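You operate a simulated robot arm through the tools that you are given. There is no shell and no other tool. Be economical: measure what you need, move in short steps, check, and stop when the job is done.

Carry out the task below with a simulated robot arm. There is one attempt and no reset: what you move stays moved.

TASK
End the full blue bobbin, move it onto the FULL pad and load the white one on the small winder.
Fine: press END first; roller arm away for the change, back on after. Leave the other controls and the third bobbin. Where these are worked on the way, their far stop is far enough and under half their travel is too little: roller arm.

It is judged by the outcome, as a careful person would: the job done as asked, and still so three seconds after it is handed in. It fails if anything else is knocked over, pushed out of place, dropped, spilled or broken.

THE ROBOT
A 7-joint arm with a two-finger parallel gripper, fixed in place. Base frame: the origin is at the foot of the arm, x ahead of it, y to its left, z up. Readings come in m, rad, newtons and seconds.
With the tool pointing down near the work surface it reaches from about 0.3 to 0.7 m from the base axis. Its first joint turns from -1.152 to 1.152 rad. Payload 1.57 kg.
The tool frame sits at the grasp point between the pads (the TCP): z along the fingers, y along the line on which they close. The tips reach 0.03 m beyond it. Largest opening 0.11 m; finger width 0.024, thickness 0.012; the body of the gripper, 0.048 by 0.112 m, starts 0.078 m behind the TCP.
Orientation is that of the tool frame in the base frame, as a unit quaternion [x, y, z, w]. With the fingers straight down and closing along the base's y, the tool's x points along the base's -x, its y along +y and its z along -z.

THE INTERFACE
- The arm moves only by the tool servo_tool. Its argument "rows" is a list of rows, each a list of 3 entries, a list of its own where there are three numbers: the closure, from 0 (fully open) to 1 (shut), then the shift along the base's x, y, z in m, then the turn, a rotation vector about the base's x, y, z in rad. In form: [[grip, [dx, dy, dz], [wx, wy, wz]], ...]. A call has 1 to 12 rows; each row shifts and turns the commanded pose from where the row before left it. Rows are played at 5 a second. More than 0.05 m and 0.15 rad between two rows, or a gripper value outside its range, and nothing of the call is played. A pose out of reach is approached as far as the arm can. The call stops where the force on the tool passes 60 N (or 10 N more than at its start, if that is more) or the arm is blocked; 0.2 s more then pass. The fingers move at their own pace (about 0.108 m/s each) and stop on an object; they squeeze with about 40 N. The grip force told is the motor's: it shows also when the fingers shut on nothing. Time passes only in rows, and 0.2 s behind the last, so rows that do not move let the fingers close. The reply holds the time, the measured pose of the TCP, the force on the tool along the base axes, the opening and the grip force, in the units named above and with some noise, with the torque about the TCP (base axes, N m) and any sound that the robot's microphone picked up.
- Cameras (640 x 400 px; columns grow to the right, rows downward): "scene" is fixed at [0.1558, -0.381, 1.4064]; the picture's right is [0.86, -0.51, 0.00], its down [-0.28, -0.46, -0.84] and it looks along [0.43, 0.72, -0.54] (base axes); focal length 353 px, centre (320, 200). "wrist" rides on the gripper at [0.07, 0.016, -0.141] in the tool frame; the picture's right is [-0.23, 0.97, 0.00], its down [-0.85, -0.20, -0.48] and it looks along [-0.47, -0.11, 0.88] (tool axes); focal length 222 px, centre (320, 200).
- snapshot(camera): a new picture of that camera. No time passes.
- probe_pixels(camera, pixels): there is no depth. For up to 12 entries [column, row, z] of the newest picture of that camera ("zoom" is the newest enlarged one), the place [x, y] in the base frame at which the ray of that pixel passes the height z, good to about 0.002 m. No time passes.
- close_up(camera, box): a new picture of the part [left, top, right, bottom] of that camera's present view, enlarged. No time passes.
- finish_job(): hands the job in; it is judged then, once.

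Work in short steps. Measure before you move; look again where a grasp or a placing could have gone wrong, and mend it. You have 80 turns and 46 pictures in all, those below and enlarged ones among them. Open the gripper and draw the arm clear of the work before you hand the job in, unless the task says otherwise; then end with one line.

The tools are called by a JSON object that holds its "op" and its "data". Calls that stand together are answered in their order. servo_tool: Moves the arm, as the interface text tells. Its arguments: {"type":"object","properties":{"rows":{"type":"array","items":{"type":"array"}}},"required":["rows"]} The other tools are called the same way: snapshot (camera) takes a picture; probe_pixels (camera, pixels) gives the place at which the rays of pixels pass given heights; close_up (camera, box) takes an enlarged picture of a part of a camera's view; finish_job () hands the job in.

At the start:

```text
time_s: 0.0
tcp_pos: [0.4313, 0.0525, 1.1352]
orientation: [0.0, 1.0, 0.0, 0.0]
ft_force: [0.0, 0.1, 0.9]
ft_torque: [-0.01, -0.01, 0.02]
opening: 0.1101
grip_force: 0.0
```

scene: 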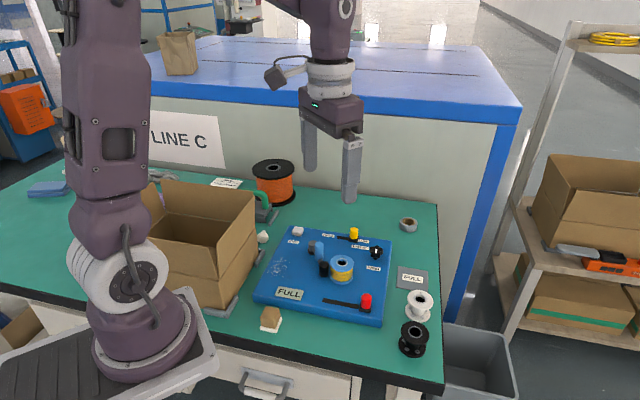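
wrist: 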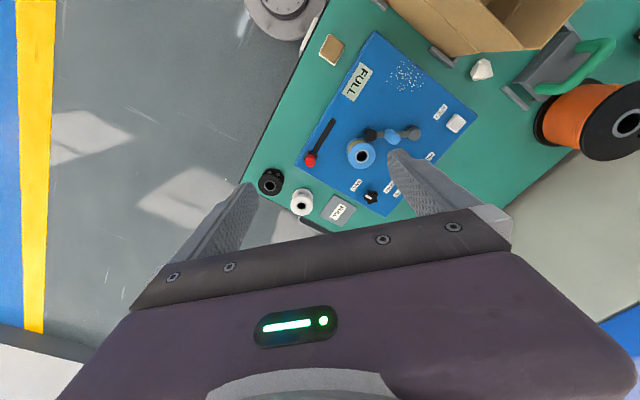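

The scene shows a blue panel around (330,270) with winder and controls; I enlarge it to read labels.

{"op": "close_up", "data": {"camera": "scene", "box": [250, 210, 450, 360]}}

{"op": "close_up", "data": {"camera": "scene", "box": [280, 215, 390, 290]}}

{"op": "close_up", "data": {"camera": "wrist", "box": [250, 50, 490, 220]}}

```text
2.67 times, centred on (350, 285) of scene
```

zoom: 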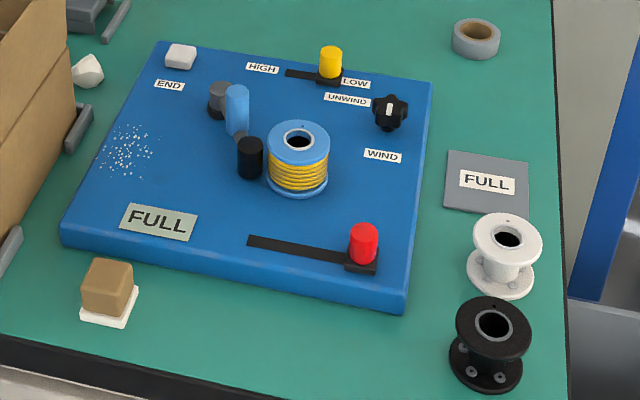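

```text
5.33 times, centred on (335, 252) of scene
```

zoom: 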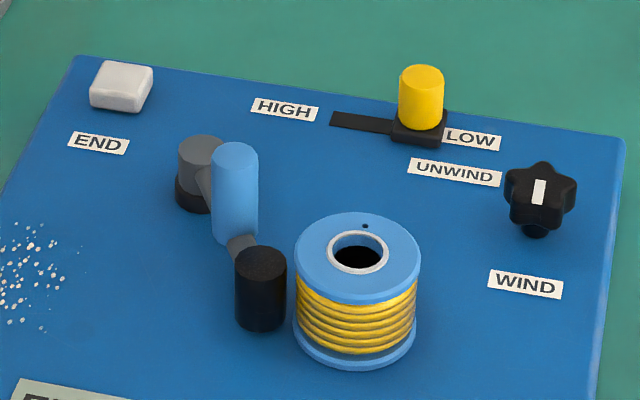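

```text
2.35 times, centred on (370, 135) of wrist
```

zoom: 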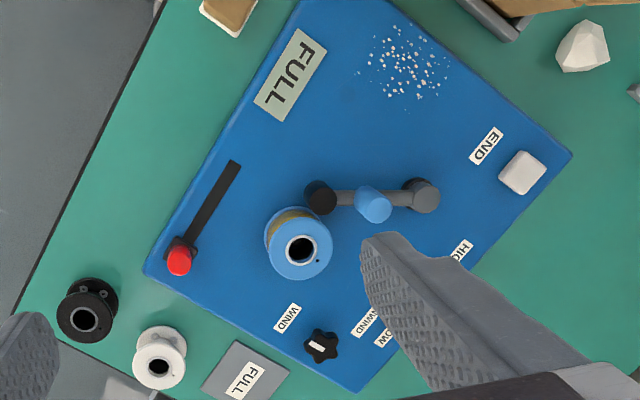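

Triangulating: the bobbin top hole is at scene (342,263) and wrist (362,156); I probe the same points in both cameras at several heights.

{"op": "probe_pixels", "data": {"camera": "scene", "pixels": [[342, 262, 0.6], [342, 262, 0.7], [342, 262, 0.5], [342, 262, 0.1], [342, 262, 0.8], [412, 279, 0.6], [412, 279, 0.7], [412, 279, 0.8]]}}

{"op": "probe_pixels", "data": {"camera": "wrist", "pixels": [[362, 156, 0.6], [362, 156, 0.7], [362, 156, 0.5], [362, 156, 0.1], [362, 156, 0.8], [341, 210, 0.6], [341, 210, 0.7], [341, 210, 0.8]]}}

```text
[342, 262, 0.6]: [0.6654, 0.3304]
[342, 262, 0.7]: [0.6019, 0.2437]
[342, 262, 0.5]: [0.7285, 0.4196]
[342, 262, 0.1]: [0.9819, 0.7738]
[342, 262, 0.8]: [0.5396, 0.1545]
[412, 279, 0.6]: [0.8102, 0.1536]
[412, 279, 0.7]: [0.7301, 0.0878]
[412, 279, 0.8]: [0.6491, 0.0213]
```

```text
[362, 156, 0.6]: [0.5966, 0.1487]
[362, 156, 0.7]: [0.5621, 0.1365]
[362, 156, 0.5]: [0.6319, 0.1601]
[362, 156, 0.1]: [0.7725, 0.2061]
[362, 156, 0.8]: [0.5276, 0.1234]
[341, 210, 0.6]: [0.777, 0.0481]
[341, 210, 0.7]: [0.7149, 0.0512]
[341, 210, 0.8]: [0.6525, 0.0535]
```

The bobbin top is near (0.51,0.12,0.84) and the table near 0.76. I move the tool back and lower for a better wrist view.

{"op": "servo_tool", "data": {"rows": [[0, [-0.02, 0.0, -0.04], [0, 0, 0]], [0, [-0.03, 0.0, -0.03], [0, 0, 0]], [0, [-0.03, 0.0, -0.03], [0, 0, 0]], [0, [0, 0, 0], [0, 0, 0]]]}}

{"op": "snapshot", "data": {"camera": "wrist"}}

```text
time_s: 1.0
tcp_pos: [0.3499, 0.0522, 1.0338]
orientation: [0.0, 1.0, 0.0, -0.001]
ft_force: [-0.3, 0.0, 0.1]
ft_torque: [0.0, 0.0, 0.0]
opening: 0.1098
grip_force: 0.1
```

```text
40 pictures are left
```

wrist: 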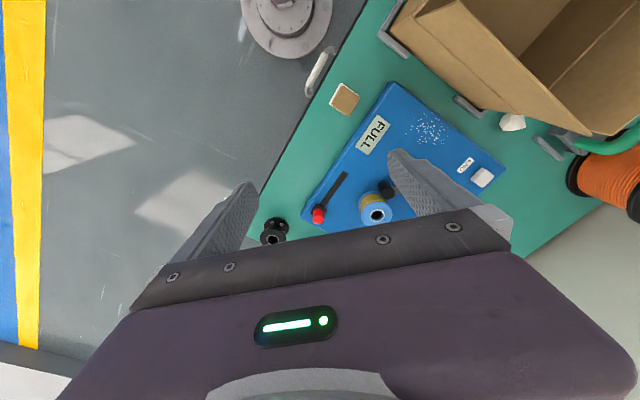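

In the wrist view image-down is +x, so moving back hid things; I move forward to put the panel above the gripper body.

{"op": "servo_tool", "data": {"rows": [[0, [0.045, -0.01, 0], [0, 0, 0]], [0, [0.045, -0.015, 0], [0, 0, 0]], [0, [0.045, -0.02, 0], [0, 0, 0]], [0, [0.045, -0.02, 0], [0, 0, 0]], [0, [0, 0, 0], [0, 0, 0]]]}}

{"op": "snapshot", "data": {"camera": "wrist"}}

```text
time_s: 2.2
tcp_pos: [0.5304, -0.0127, 1.0368]
orientation: [-0.001, 1.0, 0.0, 0.0]
ft_force: [-0.3, -0.3, 0.5]
ft_torque: [-0.01, 0.0, -0.01]
opening: 0.1101
grip_force: 0.0
```

```text
39 pictures are left
```

wrist: 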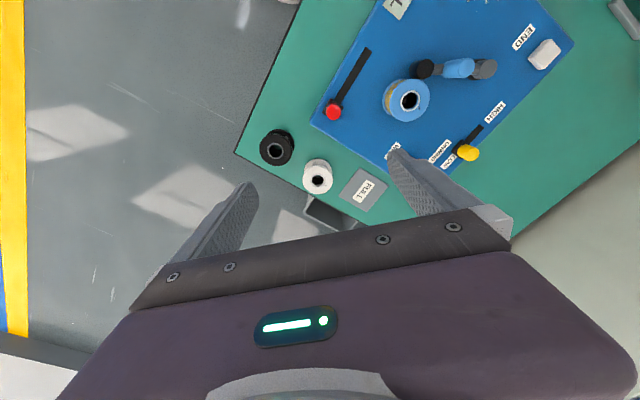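

Panel now visible, with END at (544,54), bobbin hole (410,101), pad (363,191), white bobbin (317,178). I zoom for precise pixels.

{"op": "close_up", "data": {"camera": "wrist", "box": [250, 20, 410, 220]}}

{"op": "close_up", "data": {"camera": "wrist", "box": [370, 10, 590, 150]}}

```text
2.00 times, centred on (330, 120) of wrist
```

zoom: 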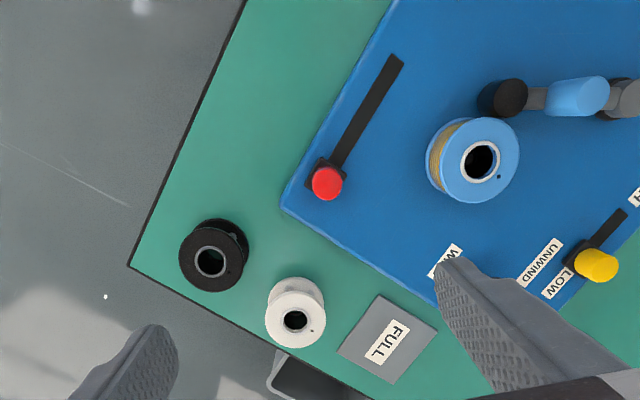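

```text
2.86 times, centred on (480, 80) of wrist
```

zoom: 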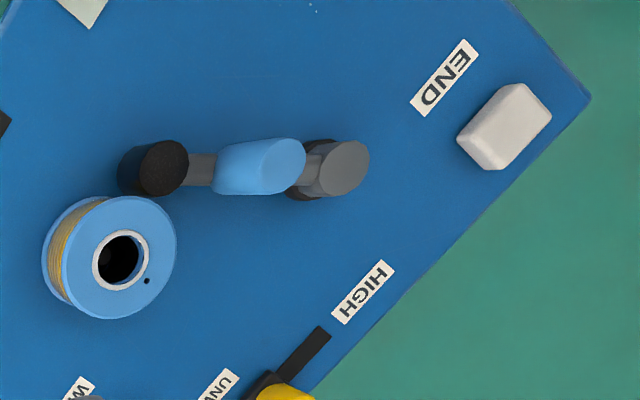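

Now triangulation: probe the same features in both views at 0.75 and 0.85.

{"op": "probe_pixels", "data": {"camera": "scene", "pixels": [[297.9, 229.6, 0.75], [297.9, 229.6, 0.85], [341.9, 262.4, 0.75], [341.9, 262.4, 0.85], [323.9, 264.1, 0.75], [323.9, 264.1, 0.85], [319.2, 243.7, 0.75], [319.2, 243.7, 0.85], [420.9, 299.3, 0.75], [420.9, 299.3, 0.85], [412.6, 278.6, 0.75], [412.6, 278.6, 0.85]]}}

{"op": "probe_pixels", "data": {"camera": "zoom", "pixels": [[513, 115, 0.75], [513, 115, 0.85], [120, 259, 0.75], [120, 259, 0.85], [164, 167, 0.75], [164, 167, 0.85], [276, 164, 0.75], [276, 164, 0.85], [343, 167, 0.75], [343, 167, 0.85]]}}

{"op": "probe_pixels", "data": {"camera": "wrist", "pixels": [[317.5, 180, 0.75], [317.5, 180, 0.85], [364, 189.5, 0.75], [364, 189.5, 0.85], [275, 150.5, 0.75], [275, 150.5, 0.85]]}}

```text
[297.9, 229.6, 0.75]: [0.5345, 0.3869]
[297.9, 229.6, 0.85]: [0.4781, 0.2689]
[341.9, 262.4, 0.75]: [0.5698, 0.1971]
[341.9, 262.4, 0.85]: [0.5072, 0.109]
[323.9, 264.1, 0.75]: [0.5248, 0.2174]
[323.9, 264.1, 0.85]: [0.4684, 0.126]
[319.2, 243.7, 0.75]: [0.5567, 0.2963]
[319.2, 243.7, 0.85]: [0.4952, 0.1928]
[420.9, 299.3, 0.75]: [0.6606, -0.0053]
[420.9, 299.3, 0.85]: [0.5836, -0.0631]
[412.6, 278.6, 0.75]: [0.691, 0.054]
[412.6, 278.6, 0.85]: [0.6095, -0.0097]
```

```text
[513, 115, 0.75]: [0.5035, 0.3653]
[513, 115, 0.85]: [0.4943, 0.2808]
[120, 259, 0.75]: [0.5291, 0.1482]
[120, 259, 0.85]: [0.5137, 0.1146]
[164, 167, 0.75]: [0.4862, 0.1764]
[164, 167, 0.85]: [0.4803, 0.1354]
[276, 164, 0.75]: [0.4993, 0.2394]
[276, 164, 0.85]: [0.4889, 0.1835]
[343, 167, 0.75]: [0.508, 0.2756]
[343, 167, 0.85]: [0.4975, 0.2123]
```

```text
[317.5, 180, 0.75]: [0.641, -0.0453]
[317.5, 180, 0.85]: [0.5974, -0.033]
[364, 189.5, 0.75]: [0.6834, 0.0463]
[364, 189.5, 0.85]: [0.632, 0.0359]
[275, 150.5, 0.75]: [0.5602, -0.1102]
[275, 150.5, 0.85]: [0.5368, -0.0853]
```

Estimates: END (0.4975,0.311,top 0.815), blue bobbin (0.515,0.118,top 0.839), roller handle (0.487,0.174,top 0.867), pivot (0.4985,0.219), white bobbin (0.6155,-0.038,top 0.808), pad (0.674,0.0445,~0.762). First END: close the fingers and move above it.

{"op": "servo_tool", "data": {"rows": [[1, [-0.005, 0.046, -0.02], [0, 0, 0]], [1, [-0.005, 0.046, -0.02], [0, 0, 0]], [1, [-0.005, 0.046, -0.02], [0, 0, 0]], [1, [-0.005, 0.046, -0.02], [0, 0, 0]], [1, [-0.005, 0.046, -0.02], [0, 0, 0]], [1, [-0.005, 0.046, -0.02], [0, 0, 0]], [1, [-0.003, 0.0477, -0.02], [0, 0, 0]], [1, [0, 0, -0.015], [0, 0, 0]], [1, [0, 0, 0], [0, 0, 0]]]}}

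{"op": "snapshot", "data": {"camera": "wrist"}}

{"op": "close_up", "data": {"camera": "scene", "box": [250, 180, 410, 300]}}

```text
refused: row 1 steps farther than a row can; nothing moved
```

```text
36 pictures are left
```

wrist: 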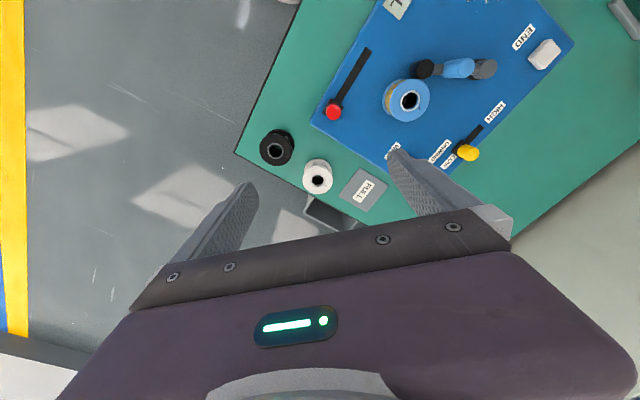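

```text
3.33 times, centred on (330, 240) of scene
```

zoom: 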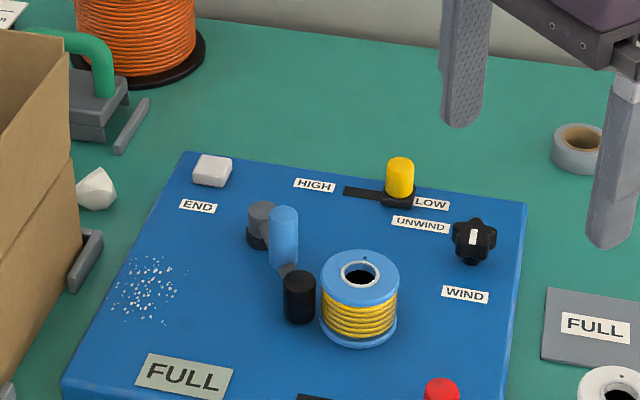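

Step too long; I redo it in smaller steps and check where the box walls are (scene corner top (256,192), foot (259,262)).

{"op": "servo_tool", "data": {"rows": [[1, [-0.005, 0.041, -0.016], [0, 0, 0]], [1, [-0.005, 0.041, -0.016], [0, 0, 0]], [1, [-0.005, 0.041, -0.016], [0, 0, 0]], [1, [-0.005, 0.041, -0.016], [0, 0, 0]], [1, [-0.005, 0.04, -0.016], [0, 0, 0]], [1, [-0.005, 0.04, -0.016], [0, 0, 0]], [1, [0, 0, 0], [0, 0, 0]]]}}

{"op": "probe_pixels", "data": {"camera": "scene", "pixels": [[259, 262, 0.76], [256, 192, 0.9], [256, 192, 0.95], [256, 192, 1.0]]}}

{"op": "snapshot", "data": {"camera": "wrist"}}

```text
time_s: 3.8
tcp_pos: [0.5004, 0.2323, 0.9371]
orientation: [-0.001, 1.0, 0.001, 0.0]
ft_force: [0.5, -0.4, -0.2]
ft_torque: [0.02, 0.01, -0.01]
opening: 0.0
grip_force: 21.7
```

```text
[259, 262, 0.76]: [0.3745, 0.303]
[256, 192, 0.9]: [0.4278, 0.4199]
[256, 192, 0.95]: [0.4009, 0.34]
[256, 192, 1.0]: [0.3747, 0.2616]
```

```text
34 pictures are left
```

wrist: 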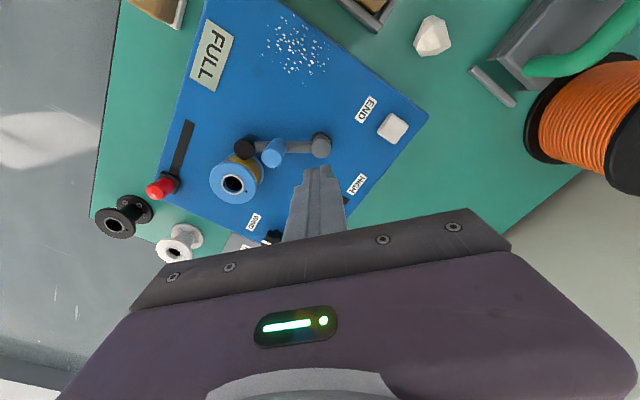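

END now at wrist (393,129); I refine its position and other features at their heights.

{"op": "probe_pixels", "data": {"camera": "wrist", "pixels": [[394, 128, 0.815], [233, 184, 0.839], [322, 141, 0.83], [432, 14, 0.8]]}}

{"op": "servo_tool", "data": {"rows": [[1, [-0.002, 0.04, -0.02], [0, 0, 0]], [1, [-0.001, 0.0387, -0.02], [0, 0, 0]], [1, [0, 0, -0.02], [0, 0, 0]], [1, [0, 0, 0], [0, 0, 0]]]}}

{"op": "snapshot", "data": {"camera": "scene"}}

```text
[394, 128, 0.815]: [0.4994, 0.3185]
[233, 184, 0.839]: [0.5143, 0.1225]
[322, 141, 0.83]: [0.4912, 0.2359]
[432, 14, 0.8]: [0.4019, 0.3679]
```

```text
time_s: 4.8
tcp_pos: [0.4987, 0.3096, 0.8797]
orientation: [0.0, 1.0, 0.001, 0.0]
ft_force: [-0.8, -0.8, 0.1]
ft_torque: [0.0, 0.01, 0.01]
opening: 0.0001
grip_force: 21.5
```

```text
33 pictures are left
```

scene: 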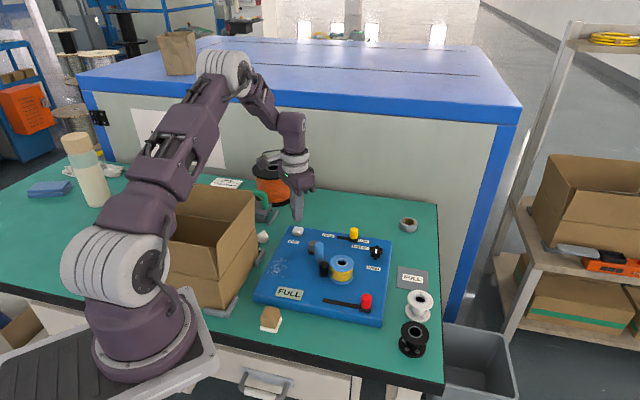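

Arm is over END (tip ~(297,218), button (298,230)). I descend in small steps until force/sound.

{"op": "servo_tool", "data": {"rows": [[1, [0, 0.004, -0.012], [0, 0, 0]], [1, [0, 0, -0.01], [0, 0, 0]], [1, [0, 0, -0.005], [0, 0, 0]], [1, [0, 0, -0.004], [0, 0, 0]], [1, [0, 0, -0.003], [0, 0, 0]], [1, [0, 0, -0.003], [0, 0, 0]], [1, [0, 0, 0], [0, 0, 0]]]}}

```text
time_s: 6.4
tcp_pos: [0.4989, 0.3134, 0.8425]
orientation: [0.001, 1.0, 0.001, -0.001]
ft_force: [0.0, 0.1, 0.1]
ft_torque: [-0.01, -0.01, 0.0]
opening: 0.0
grip_force: 21.4
```

No contact yet with the tip at 0.8125; I continue down.

{"op": "servo_tool", "data": {"rows": [[1, [0, 0, -0.003], [0, 0, 0]], [1, [0, 0, -0.003], [0, 0, 0]], [1, [0, 0, -0.003], [0, 0, 0]], [1, [0, 0, 0], [0, 0, 0]]]}}

{"op": "close_up", "data": {"camera": "scene", "box": [260, 190, 360, 260]}}

```text
time_s: 7.4
tcp_pos: [0.4982, 0.3135, 0.8328]
orientation: [0.0, 1.0, -0.001, 0.001]
ft_force: [0.2, -0.4, 0.1]
ft_torque: [-0.01, -0.04, -0.01]
opening: 0.0
grip_force: 21.4
```

```text
5.71 times, centred on (310, 225) of scene
```

zoom: 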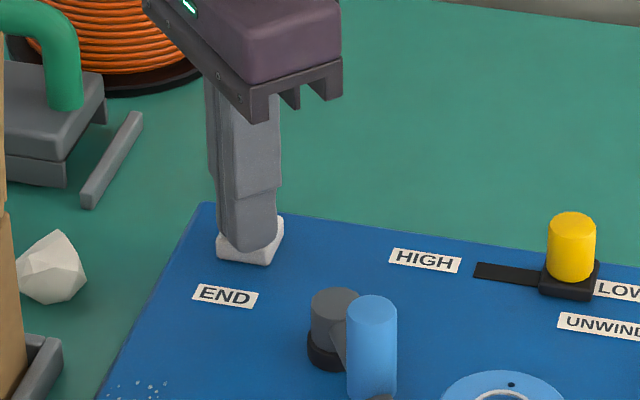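

Fingers are centred over the button and almost on it; continue down in fine steps.

{"op": "servo_tool", "data": {"rows": [[1, [0, 0, -0.002], [0, 0, 0]], [1, [0, 0, -0.002], [0, 0, 0]], [1, [0, 0, -0.002], [0, 0, 0]], [1, [0, 0, -0.002], [0, 0, 0]], [1, [0, 0, 0], [0, 0, 0]]]}}

```text
time_s: 8.6
tcp_pos: [0.4991, 0.3143, 0.8264]
orientation: [0.001, 1.0, 0.001, 0.001]
ft_force: [-0.7, 2.2, 15.7]
ft_torque: [0.03, -0.03, 0.01]
opening: 0.0
grip_force: 21.3
heard: click
```

A click was heard: END pressed. I raise and look at the panel.

{"op": "servo_tool", "data": {"rows": [[1, [0, 0, 0.02], [0, 0, 0]], [1, [0, 0, 0.04], [0, 0, 0]], [1, [0.02, -0.03, 0.03], [0, 0, 0]], [1, [0.02, -0.04, 0.01], [0, 0, 0]], [1, [0, 0, 0], [0, 0, 0]]]}}

{"op": "close_up", "data": {"camera": "scene", "box": [250, 210, 450, 360]}}

{"op": "close_up", "data": {"camera": "wrist", "box": [180, 70, 420, 220]}}

```text
time_s: 9.8
tcp_pos: [0.5387, 0.2433, 0.9245]
orientation: [0.0, 1.0, 0.0, 0.0]
ft_force: [-0.1, 0.4, 0.0]
ft_torque: [0.02, 0.0, 0.03]
opening: 0.0
grip_force: 21.2
```

```text
2.67 times, centred on (350, 285) of scene
```

zoom: 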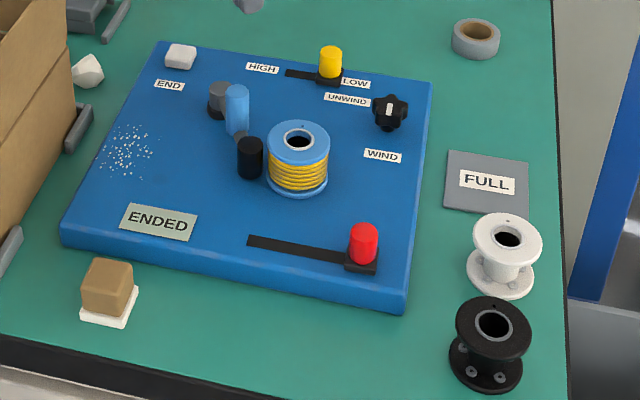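

```text
2.67 times, centred on (300, 145) of wrist
```

zoom: 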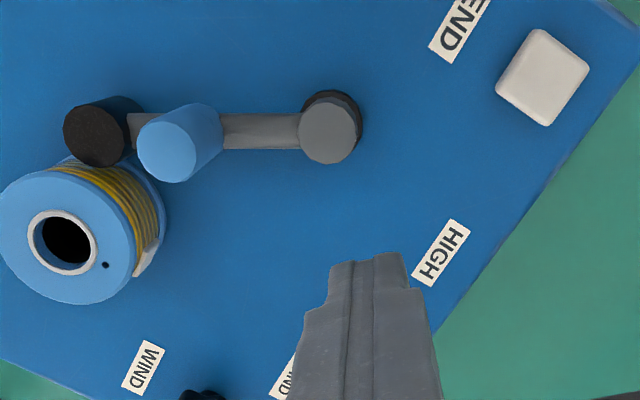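

Display reads ENDED. I refine the handle top (zoom (168,154)), handle foot, pivot, roller and bobbin.

{"op": "probe_pixels", "data": {"camera": "zoom", "pixels": [[168, 154, 0.85], [168, 154, 0.87], [329, 134, 0.82], [329, 134, 0.84], [95, 137, 0.82], [95, 137, 0.84], [66, 241, 0.82], [66, 241, 0.84], [0, 225, 0.83], [137, 250, 0.83], [543, 78, 0.8]]}}

{"op": "probe_pixels", "data": {"camera": "scene", "pixels": [[319.2, 243.7, 0.85], [319.2, 243.7, 0.87], [313.1, 242.2, 0.82], [313.1, 242.2, 0.84], [323.9, 264.1, 0.82], [323.9, 264.1, 0.84], [341.9, 262.4, 0.82], [341.9, 262.4, 0.84]]}}

```text
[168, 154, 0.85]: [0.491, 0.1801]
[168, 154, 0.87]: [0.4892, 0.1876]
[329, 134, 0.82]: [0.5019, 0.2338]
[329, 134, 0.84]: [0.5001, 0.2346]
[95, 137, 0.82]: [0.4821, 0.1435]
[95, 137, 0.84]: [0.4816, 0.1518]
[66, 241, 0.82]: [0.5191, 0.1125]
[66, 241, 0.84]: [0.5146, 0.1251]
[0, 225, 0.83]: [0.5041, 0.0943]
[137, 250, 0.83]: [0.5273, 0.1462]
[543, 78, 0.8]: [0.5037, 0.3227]
```

```text
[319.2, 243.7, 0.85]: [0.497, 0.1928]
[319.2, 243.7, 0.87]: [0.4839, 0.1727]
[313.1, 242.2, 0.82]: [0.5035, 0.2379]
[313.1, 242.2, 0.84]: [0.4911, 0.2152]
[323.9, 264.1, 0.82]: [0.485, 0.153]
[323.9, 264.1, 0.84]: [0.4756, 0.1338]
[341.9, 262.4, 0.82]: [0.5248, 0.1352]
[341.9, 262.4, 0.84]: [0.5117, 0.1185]
```

Handle (0.490,0.182, top 0.859), pivot (0.502,0.234). I move closed fingers to the bobbin-side of the handle at (0.528,0.177) and lower the tips to 0.838.

{"op": "servo_tool", "data": {"rows": [[1, [-0.005, -0.035, 0], [0, 0, 0]], [1, [-0.005, -0.031, -0.02], [0, 0, 0]], [1, [0, 0, -0.036], [0, 0, 0]], [1, [0, 0, 0], [0, 0, 0]]]}}

{"op": "close_up", "data": {"camera": "scene", "box": [280, 210, 400, 290]}}

```text
time_s: 10.8
tcp_pos: [0.5285, 0.1774, 0.8689]
orientation: [0.0, 1.0, -0.001, 0.0]
ft_force: [-0.5, 0.6, 0.1]
ft_torque: [-0.01, 0.01, -0.01]
opening: 0.0
grip_force: 22.1
```

```text
5.00 times, centred on (340, 250) of scene
```

zoom: 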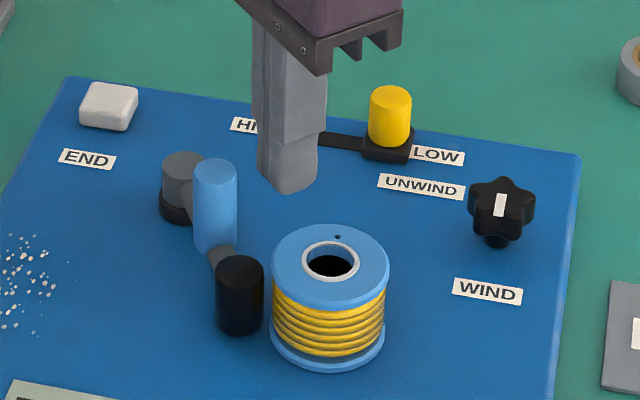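

Fingertips stand beside the blue handle, clear of bobbin. I push along the arc in steps.

{"op": "servo_tool", "data": {"rows": [[1, [-0.016, 0, -0.004], [0, 0, 0]], [1, [-0.012, -0.001, 0], [0, 0, 0]], [1, [-0.008, 0.001, 0], [0, 0, 0]], [1, [-0.007, 0.001, 0], [0, 0, 0]], [1, [-0.007, 0.003, 0], [0, 0, 0]], [1, [0, 0, 0], [0, 0, 0]]]}}

{"op": "close_up", "data": {"camera": "scene", "box": [280, 210, 400, 290]}}

```text
time_s: 12.2
tcp_pos: [0.4784, 0.1807, 0.8651]
orientation: [0.0, 1.0, 0.0, -0.001]
ft_force: [1.1, -1.0, -1.4]
ft_torque: [-0.02, -0.02, -0.02]
opening: 0.0003
grip_force: 21.0
```

```text
5.00 times, centred on (340, 250) of scene
```

zoom: 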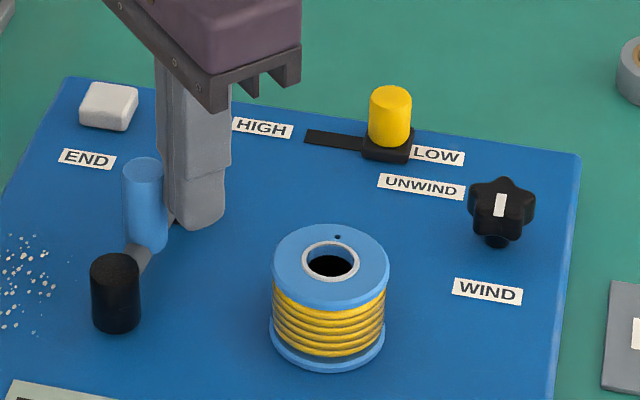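

The arm swings easily (roller now at zoom (117,292)). I push further toward its far stop.

{"op": "servo_tool", "data": {"rows": [[1, [-0.007, 0.004, 0], [0, 0, 0]], [1, [-0.006, 0.005, 0], [0, 0, 0]], [1, [-0.005, 0.005, 0], [0, 0, 0]], [1, [-0.004, 0.006, 0], [0, 0, 0]], [1, [0, 0, 0], [0, 0, 0]]]}}

{"op": "close_up", "data": {"camera": "scene", "box": [280, 210, 400, 290]}}

```text
time_s: 13.3
tcp_pos: [0.462, 0.193, 0.8654]
orientation: [0.004, 1.0, -0.005, 0.003]
ft_force: [2.8, -8.9, -1.9]
ft_torque: [-0.04, -0.04, 0.03]
opening: 0.0
grip_force: 21.3
stopped in row 5: the force on the tool passed its limit at 64 N (the readings are from after the stop); the commanded pose is now the measured one
```

```text
5.00 times, centred on (340, 250) of scene
```

zoom: 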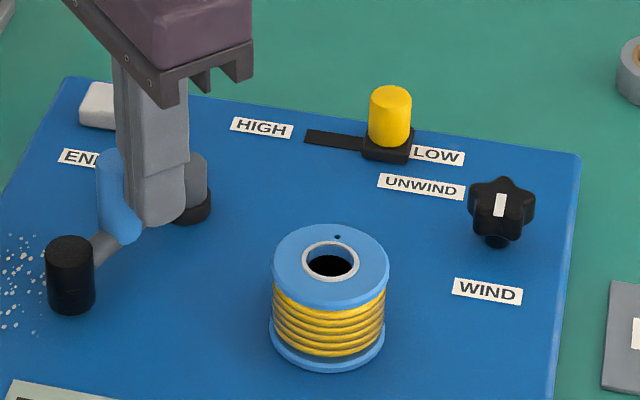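

At the far stop (roller arm ~55° away). I back off, rise, open, and hover over the blue bobbin.

{"op": "servo_tool", "data": {"rows": [[1, [0.006, -0.01, 0.0], [0, 0, 0]], [1, [0.0, 0.0, 0.04], [0, 0, 0]], [0.25, [0.024, -0.031, 0.02], [0, 0, 0]], [0.25, [0.024, -0.031, 0.005], [0, 0, 0]], [0.25, [0, 0, 0], [0, 0, 0]]]}}

{"op": "snapshot", "data": {"camera": "wrist"}}

{"op": "close_up", "data": {"camera": "scene", "box": [280, 210, 400, 290]}}

```text
time_s: 14.5
tcp_pos: [0.5152, 0.122, 0.9316]
orientation: [0.003, 1.0, -0.005, 0.005]
ft_force: [-0.6, 0.4, 0.2]
ft_torque: [0.02, 0.02, 0.03]
opening: 0.0826
grip_force: 0.1
```

```text
26 pictures are left
```

wrist: 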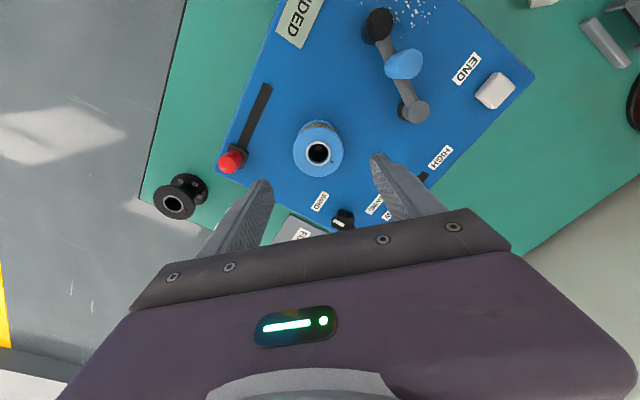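

```text
5.00 times, centred on (340, 250) of scene
```

zoom: 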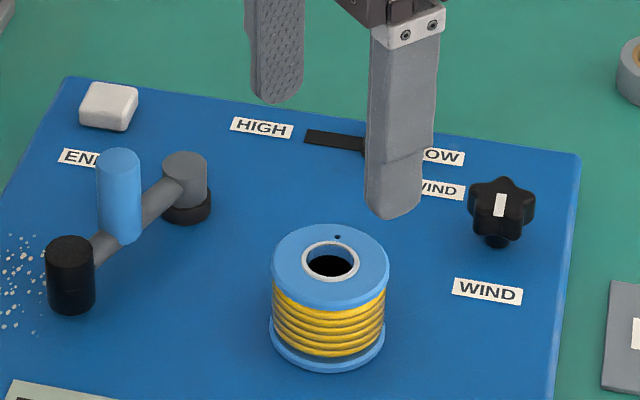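

Probe bobbin hole (318,152), its edges, the pad corner, and the black knob (343,221).

{"op": "probe_pixels", "data": {"camera": "wrist", "pixels": [[318, 152, 0.825], [318, 152, 0.835], [292, 152, 0.83], [343, 155, 0.83], [343, 221, 0.82], [232, 160, 0.82]]}}

{"op": "probe_pixels", "data": {"camera": "zoom", "pixels": [[331, 260, 0.825], [331, 260, 0.835], [272, 268, 0.83], [389, 268, 0.83], [327, 372, 0.79], [327, 372, 0.785]]}}

```text
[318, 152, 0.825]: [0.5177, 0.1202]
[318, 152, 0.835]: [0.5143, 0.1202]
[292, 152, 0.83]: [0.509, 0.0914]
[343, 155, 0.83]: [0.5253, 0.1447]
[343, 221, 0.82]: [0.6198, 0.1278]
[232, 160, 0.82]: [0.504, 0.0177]
```

```text
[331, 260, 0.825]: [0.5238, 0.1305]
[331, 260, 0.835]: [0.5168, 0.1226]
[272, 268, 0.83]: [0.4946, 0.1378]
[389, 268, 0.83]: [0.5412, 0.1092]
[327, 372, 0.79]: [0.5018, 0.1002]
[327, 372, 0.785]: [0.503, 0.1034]
```

Bobbin centre (0.515,0.1205), top 0.836, bottom ~0.792, diameter ~0.054. I descend to TCP z 0.826 and grip.

{"op": "servo_tool", "data": {"rows": [[0.25, [0, -0.0015, -0.04], [0, 0, 0]], [0.25, [0, 0, -0.03], [0, 0, 0]], [0.25, [0, 0, -0.02], [0, 0, 0]], [0.25, [0, 0, -0.015], [0, 0, 0]], [0.25, [0, 0, 0], [0, 0, 0]]]}}

{"op": "close_up", "data": {"camera": "scene", "box": [280, 210, 400, 290]}}

```text
time_s: 15.7
tcp_pos: [0.5148, 0.1203, 0.825]
orientation: [0.005, 1.0, -0.004, 0.005]
ft_force: [0.1, -0.4, 0.8]
ft_torque: [-0.01, 0.03, -0.01]
opening: 0.0829
grip_force: 0.0
```

```text
5.00 times, centred on (340, 250) of scene
```

zoom: 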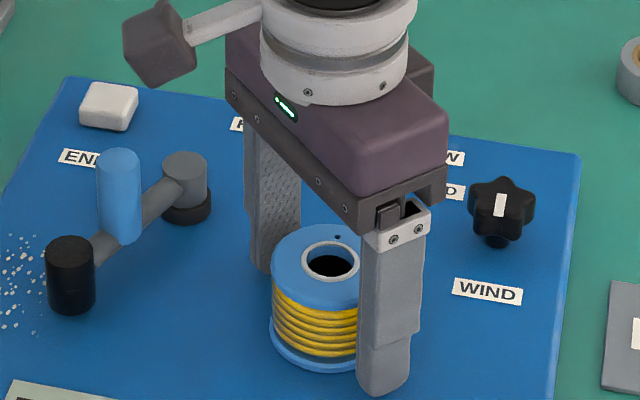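

Fingers straddle the bobbin; close and then lift gently straight up.

{"op": "servo_tool", "data": {"rows": [[0.6, [0, 0, 0], [0, 0, 0]], [1, [0, 0, 0], [0, 0, 0]], [1, [0, 0, 0], [0, 0, 0]], [1, [0, 0, 0], [0, 0, 0]]]}}

{"op": "servo_tool", "data": {"rows": [[1, [0, 0, 0.01], [0, 0, 0]], [1, [0, 0, 0.015], [0, 0, 0]], [1, [0, 0, 0.025], [0, 0, 0]], [1, [0, 0, 0.025], [0, 0, 0]], [1, [0, 0, 0], [0, 0, 0]]]}}

{"op": "close_up", "data": {"camera": "scene", "box": [280, 190, 440, 310]}}

```text
time_s: 16.7
tcp_pos: [0.5162, 0.1208, 0.8257]
orientation: [0.005, 1.0, -0.004, 0.005]
ft_force: [0.3, 0.1, -0.7]
ft_torque: [-0.04, 0.0, 0.01]
opening: 0.0545
grip_force: 39.8
```

```text
time_s: 17.9
tcp_pos: [0.5154, 0.1205, 0.901]
orientation: [0.004, 1.0, -0.004, 0.003]
ft_force: [0.3, -0.3, -0.3]
ft_torque: [0.04, 0.0, 0.01]
opening: 0.0
grip_force: 21.7
```

```text
3.33 times, centred on (360, 250) of scene
```

zoom: 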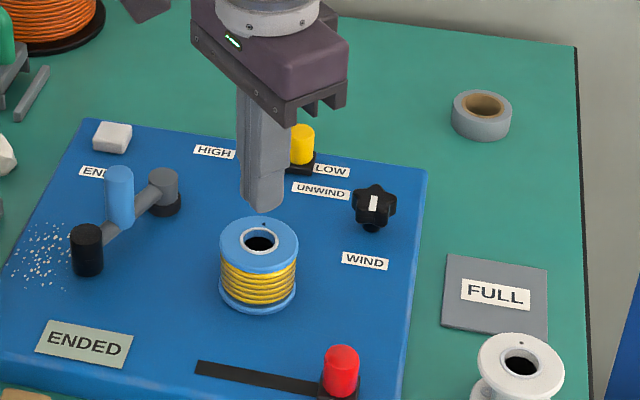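

The fingers slipped off; the bobbin is still seated (zoom (258,260)), apparently held snugly. I reopen, go down again and lift in tiny steps, watching force.

{"op": "servo_tool", "data": {"rows": [[0.25, [0, 0, 0], [0, 0, 0]], [0.25, [0, 0, 0], [0, 0, 0]], [0.25, [0, 0, -0.04], [0, 0, 0]], [0.25, [0, 0, -0.02], [0, 0, 0]], [0.25, [0, 0, -0.016], [0, 0, 0]], [0.25, [0, 0, 0], [0, 0, 0]], [1, [0, 0, 0], [0, 0, 0]], [1, [0, 0, 0], [0, 0, 0]], [1, [0, 0, 0], [0, 0, 0]], [1, [0, 0, 0.002], [0, 0, 0]], [1, [0, 0, 0.0], [0, 0, 0]]]}}

{"op": "servo_tool", "data": {"rows": [[1, [0, 0, 0.002], [0, 0, 0]], [1, [0, 0, 0.0], [0, 0, 0]]]}}

```text
time_s: 20.3
tcp_pos: [0.5153, 0.1206, 0.828]
orientation: [0.005, 1.0, -0.004, 0.003]
ft_force: [0.3, 0.2, -0.9]
ft_torque: [-0.01, -0.02, -0.04]
opening: 0.055
grip_force: 39.9
```

```text
time_s: 20.9
tcp_pos: [0.5155, 0.1202, 0.8294]
orientation: [0.005, 1.0, -0.004, 0.004]
ft_force: [0.2, -0.2, -1.0]
ft_torque: [0.0, 0.0, 0.0]
opening: 0.0546
grip_force: 40.4
```

Force is only about -1 N; continue lifting slowly and look.

{"op": "servo_tool", "data": {"rows": [[1, [0, 0, 0.003], [0, 0, 0]], [1, [0, 0, 0.003], [0, 0, 0]], [1, [0, 0, 0.003], [0, 0, 0]], [1, [0, 0, 0.0], [0, 0, 0]]]}}

{"op": "close_up", "data": {"camera": "scene", "box": [280, 210, 400, 290]}}

```text
time_s: 21.9
tcp_pos: [0.5167, 0.1205, 0.8374]
orientation: [0.004, 1.0, -0.004, 0.005]
ft_force: [0.3, -0.1, -0.2]
ft_torque: [-0.02, -0.03, 0.02]
opening: 0.0548
grip_force: 40.3
```

```text
5.00 times, centred on (340, 250) of scene
```

zoom: 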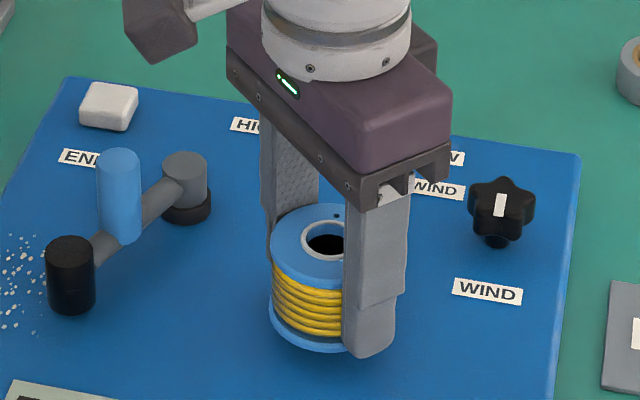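

The bobbin has risen with the fingers (rim 225→205 px). Slow lifting works; I continue slowly.

{"op": "servo_tool", "data": {"rows": [[1, [0, 0, 0.004], [0, 0, 0]], [1, [0, 0, 0.004], [0, 0, 0]], [1, [0, 0, 0.004], [0, 0, 0]], [1, [0, 0, 0.004], [0, 0, 0]], [1, [0, 0, 0.004], [0, 0, 0]], [1, [0, 0, 0.004], [0, 0, 0]], [1, [0, 0, 0.004], [0, 0, 0]], [1, [0, 0, 0], [0, 0, 0]]]}}

{"op": "close_up", "data": {"camera": "scene", "box": [280, 210, 400, 290]}}

```text
time_s: 23.7
tcp_pos: [0.5156, 0.1204, 0.8658]
orientation: [0.005, 1.0, -0.004, 0.004]
ft_force: [0.4, 0.4, -0.5]
ft_torque: [0.03, 0.01, 0.02]
opening: 0.0544
grip_force: 40.7
```

```text
5.00 times, centred on (340, 250) of scene
```

zoom: 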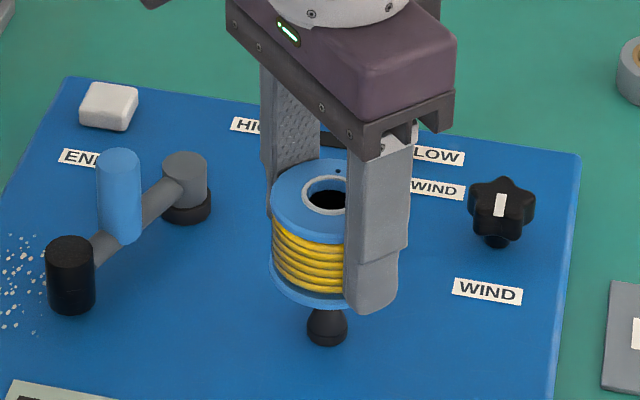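

The bobbin is leaving the tapered spindle. Lift on and carry toward the pad at moderate speed.

{"op": "servo_tool", "data": {"rows": [[1, [0, 0, 0.008], [0, 0, 0]], [1, [0, 0, 0.012], [0, 0, 0]], [1, [0, 0, 0.015], [0, 0, 0]], [1, [0.015, -0.007, 0.006], [0, 0, 0]], [1, [0.017, -0.008, 0], [0, 0, 0]], [1, [0.018, -0.008, 0], [0, 0, 0]], [1, [0.018, -0.008, 0], [0, 0, 0]], [1, [0.018, -0.009, 0], [0, 0, 0]], [1, [0.018, -0.009, 0], [0, 0, 0]], [1, [0.018, -0.009, 0], [0, 0, 0]], [1, [0.018, -0.009, 0], [0, 0, 0]], [1, [0.012, -0.006, 0], [0, 0, 0]]]}}

{"op": "snapshot", "data": {"camera": "scene"}}

{"op": "snapshot", "data": {"camera": "wrist"}}

```text
time_s: 26.3
tcp_pos: [0.6692, 0.0463, 0.906]
orientation: [0.004, 1.0, -0.004, 0.004]
ft_force: [-0.5, 0.8, -1.6]
ft_torque: [-0.01, 0.01, -0.03]
opening: 0.0548
grip_force: 40.0
```

```text
20 pictures are left
```

scene: 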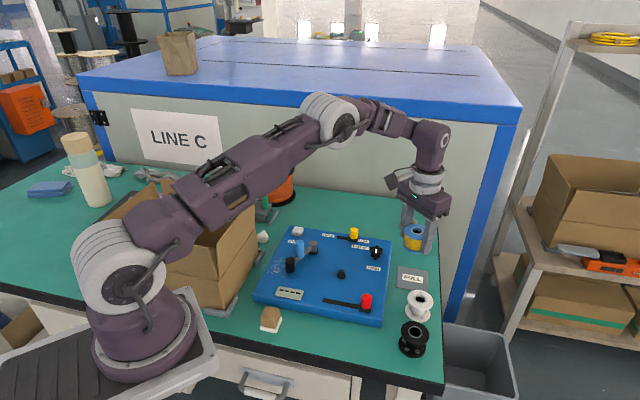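

```text
19 pictures are left
```

wrist: 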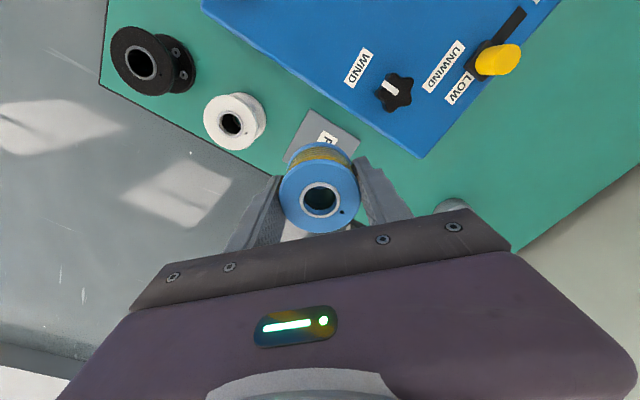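

Held bobbin near the pad. Probe the pad corners (wrist (316,110),(360,148),(284,162)) and scene corners at z 0.762.

{"op": "probe_pixels", "data": {"camera": "wrist", "pixels": [[316, 110, 0.762], [360, 147, 0.762], [283, 163, 0.762], [233, 123, 0.805]]}}

{"op": "probe_pixels", "data": {"camera": "scene", "pixels": [[398.4, 266.3, 0.762], [428.4, 268.9, 0.762], [426.9, 291.4, 0.762], [396.1, 287.3, 0.762], [341, 271, 0.82], [341, 271, 0.83]]}}

```text
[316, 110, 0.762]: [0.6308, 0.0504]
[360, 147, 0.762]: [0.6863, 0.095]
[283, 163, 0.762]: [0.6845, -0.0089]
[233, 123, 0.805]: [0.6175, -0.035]
```

```text
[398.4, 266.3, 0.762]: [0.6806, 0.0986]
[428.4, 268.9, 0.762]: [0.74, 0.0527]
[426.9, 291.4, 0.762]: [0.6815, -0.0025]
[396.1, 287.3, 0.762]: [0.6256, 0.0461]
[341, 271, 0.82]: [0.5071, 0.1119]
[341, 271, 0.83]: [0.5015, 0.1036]
```

Pad centre ≈(0.683,0.046). I shift there and lower to just above the pad.

{"op": "servo_tool", "data": {"rows": [[1, [0.007, 0, -0.01], [0, 0, 0]], [1, [0.007, 0, -0.02], [0, 0, 0]], [1, [0, 0, -0.02], [0, 0, 0]], [1, [0, 0, -0.02], [0, 0, 0]], [1, [0, 0, -0.015], [0, 0, 0]], [1, [0, 0, -0.01], [0, 0, 0]], [1, [0, 0, 0], [0, 0, 0]]]}}

{"op": "close_up", "data": {"camera": "scene", "box": [360, 230, 460, 310]}}

```text
time_s: 27.9
tcp_pos: [0.6821, 0.0472, 0.8122]
orientation: [0.004, 1.0, -0.005, 0.005]
ft_force: [-0.2, 0.5, -0.4]
ft_torque: [0.0, -0.01, 0.0]
opening: 0.0549
grip_force: 39.8
```

```text
5.00 times, centred on (410, 270) of scene
```

zoom: 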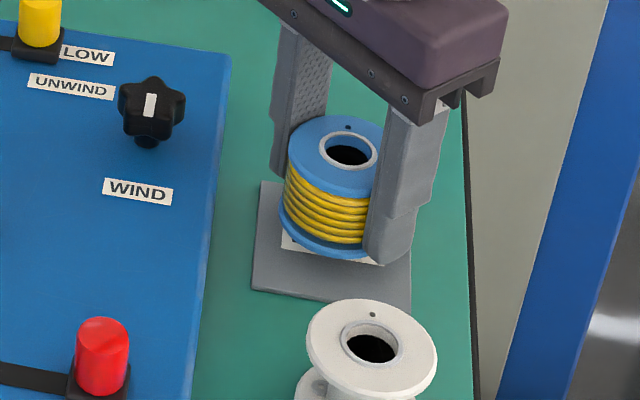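

Bobbin sits just above the pad centre; lower in fine steps until contact.

{"op": "servo_tool", "data": {"rows": [[1, [0, 0, -0.004], [0, 0, 0]], [1, [0, 0, -0.004], [0, 0, 0]], [1, [0, 0, -0.003], [0, 0, 0]], [1, [0, 0, -0.003], [0, 0, 0]], [1, [0, 0, -0.002], [0, 0, 0]], [1, [0, 0, 0], [0, 0, 0]]]}}

```text
time_s: 29.3
tcp_pos: [0.6823, 0.0475, 0.797]
orientation: [0.004, 1.0, -0.004, 0.007]
ft_force: [-2.8, -2.8, 29.5]
ft_torque: [0.39, 0.14, 0.0]
opening: 0.0549
grip_force: 40.2
```

Contact (29 N). Ease up slightly, open a little, and rise.

{"op": "servo_tool", "data": {"rows": [[1, [0, 0, 0.0015], [0, 0, 0]], [0.35, [0, 0, 0], [0, 0, 0]], [0.25, [0, 0, 0], [0, 0, 0]], [0.25, [0, 0, 0.01], [0, 0, 0]], [0.25, [0, 0, 0.03], [0, 0, 0]], [0.25, [0, 0, 0.04], [0, 0, 0]], [0.25, [0, 0, 0.02], [0, 0, 0]], [0.25, [0, 0, 0], [0, 0, 0]]]}}

{"op": "close_up", "data": {"camera": "scene", "box": [320, 230, 460, 350]}}

```text
time_s: 31.1
tcp_pos: [0.6817, 0.0475, 0.8977]
orientation: [0.004, 1.0, -0.005, 0.004]
ft_force: [0.5, -0.8, 0.2]
ft_torque: [-0.01, -0.01, -0.01]
opening: 0.0822
grip_force: 0.2
```

```text
3.33 times, centred on (390, 290) of scene
```

zoom: 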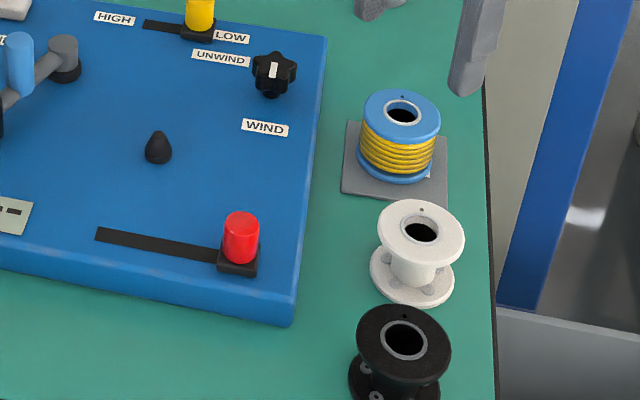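

Blue bobbin stands on the FULL pad. Move over the white bobbin at about (0.6165,-0.036) and check with the wrist camera.

{"op": "servo_tool", "data": {"rows": [[0.15, [-0.02, -0.028, 0], [0, 0, 0]], [0.15, [-0.022, -0.028, 0], [0, 0, 0]], [0.15, [-0.023, -0.0275, 0], [0, 0, 0]], [0.15, [0, 0, 0], [0, 0, 0]]]}}

{"op": "snapshot", "data": {"camera": "wrist"}}

{"op": "close_up", "data": {"camera": "scene", "box": [360, 260, 460, 340]}}

```text
time_s: 32.1
tcp_pos: [0.6166, -0.0366, 0.8978]
orientation: [0.004, 1.0, -0.004, 0.004]
ft_force: [-0.5, 0.1, 0.5]
ft_torque: [0.02, 0.0, -0.03]
opening: 0.0936
grip_force: 0.0
```

```text
16 pictures are left
```

wrist: 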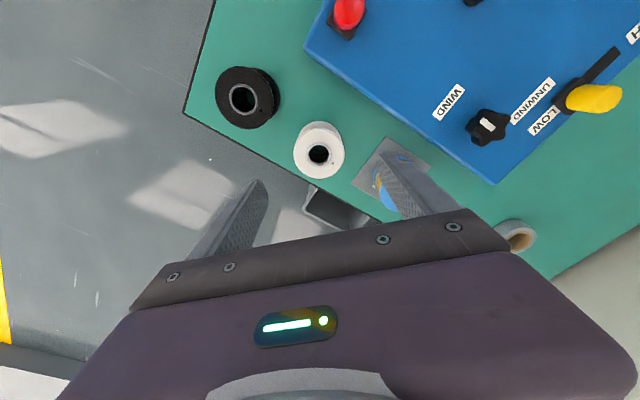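

```text
5.00 times, centred on (410, 300) of scene
```

zoom: 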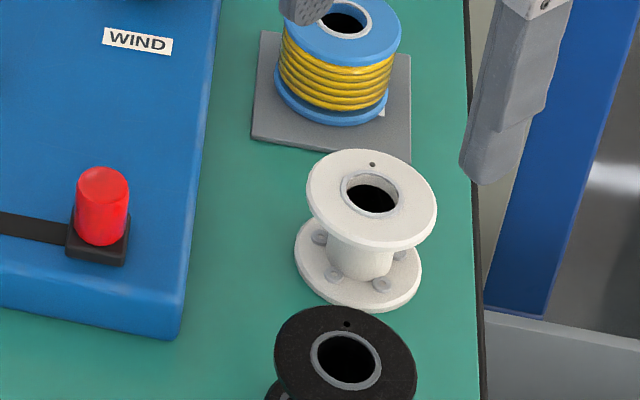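

Probe white top centre in both views.

{"op": "probe_pixels", "data": {"camera": "wrist", "pixels": [[318.5, 153.5, 0.8], [318.5, 153.5, 0.81], [293, 152, 0.805], [345, 155, 0.805], [318, 122, 0.805]]}}

{"op": "probe_pixels", "data": {"camera": "zoom", "pixels": [[371, 198, 0.8], [371, 198, 0.81], [306, 196, 0.805], [437, 210, 0.805], [346, 311, 0.76], [190, 45, 0.785]]}}

```text
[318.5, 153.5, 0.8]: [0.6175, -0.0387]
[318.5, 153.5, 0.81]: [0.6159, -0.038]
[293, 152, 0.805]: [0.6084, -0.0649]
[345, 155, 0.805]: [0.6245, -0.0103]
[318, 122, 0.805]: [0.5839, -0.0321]
```

```text
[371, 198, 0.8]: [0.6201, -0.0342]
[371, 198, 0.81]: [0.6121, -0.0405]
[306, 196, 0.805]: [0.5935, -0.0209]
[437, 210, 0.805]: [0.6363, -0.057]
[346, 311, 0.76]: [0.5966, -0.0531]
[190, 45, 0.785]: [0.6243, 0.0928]
```

White centre (0.6165,-0.038), top 0.805. Descend around it, low enough to grip both flanges.

{"op": "servo_tool", "data": {"rows": [[0.25, [0, -0.0015, -0.03], [0, 0, 0]], [0.25, [0, 0, -0.03], [0, 0, 0]], [0.25, [0, 0, -0.025], [0, 0, 0]], [0.25, [0, 0, -0.01], [0, 0, 0]], [0.25, [0, 0, -0.005], [0, 0, 0]], [0.25, [0, 0, -0.003], [0, 0, 0]], [0.25, [0, 0, 0], [0, 0, 0]]]}}

{"op": "close_up", "data": {"camera": "scene", "box": [360, 250, 460, 350]}}

```text
time_s: 33.7
tcp_pos: [0.6178, -0.0386, 0.7951]
orientation: [0.004, 1.0, -0.004, 0.004]
ft_force: [0.2, -0.4, -0.7]
ft_torque: [-0.01, -0.01, 0.02]
opening: 0.0825
grip_force: 0.0
```

```text
4.00 times, centred on (410, 300) of scene
```

zoom: 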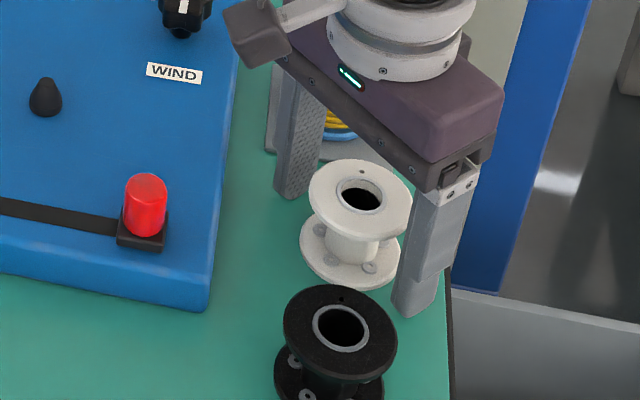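

Good straddle. Down 2 mm more, grip, and lift slowly.

{"op": "servo_tool", "data": {"rows": [[0.25, [0, 0, -0.002], [0, 0, 0]], [0.6, [0, 0, 0], [0, 0, 0]], [1, [0, 0, 0], [0, 0, 0]], [1, [0, 0, 0], [0, 0, 0]], [1, [0, 0, 0.003], [0, 0, 0]], [1, [0, 0, 0.004], [0, 0, 0]], [1, [0, 0, 0.005], [0, 0, 0]], [1, [0, 0, 0.008], [0, 0, 0]], [1, [0, 0, 0.01], [0, 0, 0]], [1, [0, 0, 0], [0, 0, 0]]]}}

{"op": "close_up", "data": {"camera": "scene", "box": [360, 250, 460, 350]}}

```text
time_s: 35.9
tcp_pos: [0.6161, -0.0373, 0.8217]
orientation: [0.005, 1.0, -0.005, 0.004]
ft_force: [-0.5, -0.3, -0.7]
ft_torque: [-0.02, -0.03, -0.01]
opening: 0.0547
grip_force: 39.8
```

```text
4.00 times, centred on (410, 300) of scene
```

zoom: 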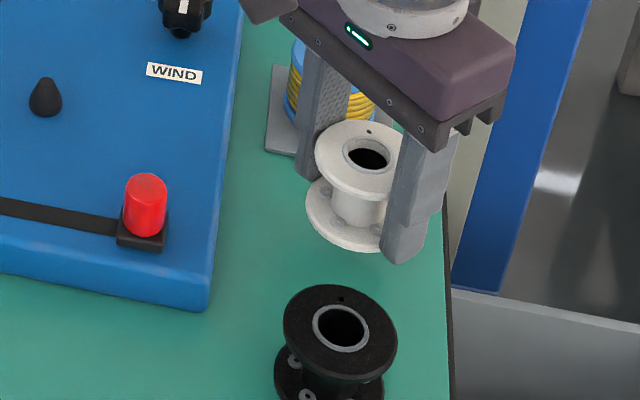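

White held upright. Raise and carry to above the spindle.

{"op": "servo_tool", "data": {"rows": [[1, [0, 0, 0.02], [0, 0, 0]], [1, [0, 0, 0.03], [0, 0, 0]], [1, [0, 0, 0.03], [0, 0, 0]], [1, [-0.012, 0.02, 0.003], [0, 0, 0]], [1, [-0.012, 0.02, 0], [0, 0, 0]], [1, [-0.013, 0.02, 0], [0, 0, 0]], [1, [-0.013, 0.02, 0], [0, 0, 0]], [1, [-0.013, 0.02, 0], [0, 0, 0]], [1, [-0.013, 0.02, 0], [0, 0, 0]], [1, [-0.0125, 0.02, 0], [0, 0, 0]], [1, [-0.012, 0.0185, 0], [0, 0, 0]], [1, [0, 0, 0], [0, 0, 0]]]}}

{"op": "close_up", "data": {"camera": "scene", "box": [280, 200, 400, 290]}}

```text
time_s: 38.5
tcp_pos: [0.5147, 0.1198, 0.9043]
orientation: [0.004, 1.0, -0.005, 0.004]
ft_force: [0.5, -0.1, -0.2]
ft_torque: [-0.05, 0.01, 0.02]
opening: 0.0547
grip_force: 39.9
```

```text
4.44 times, centred on (340, 245) of scene
```

zoom: 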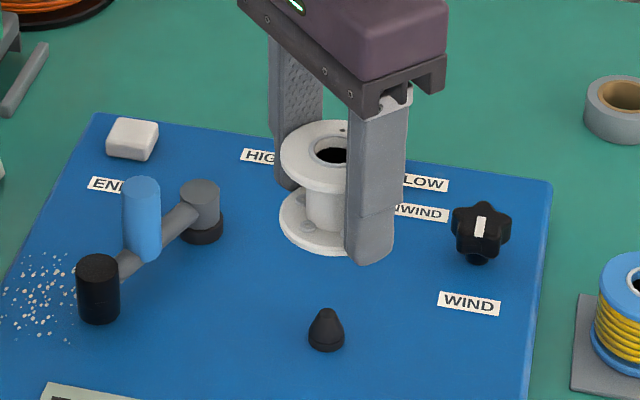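

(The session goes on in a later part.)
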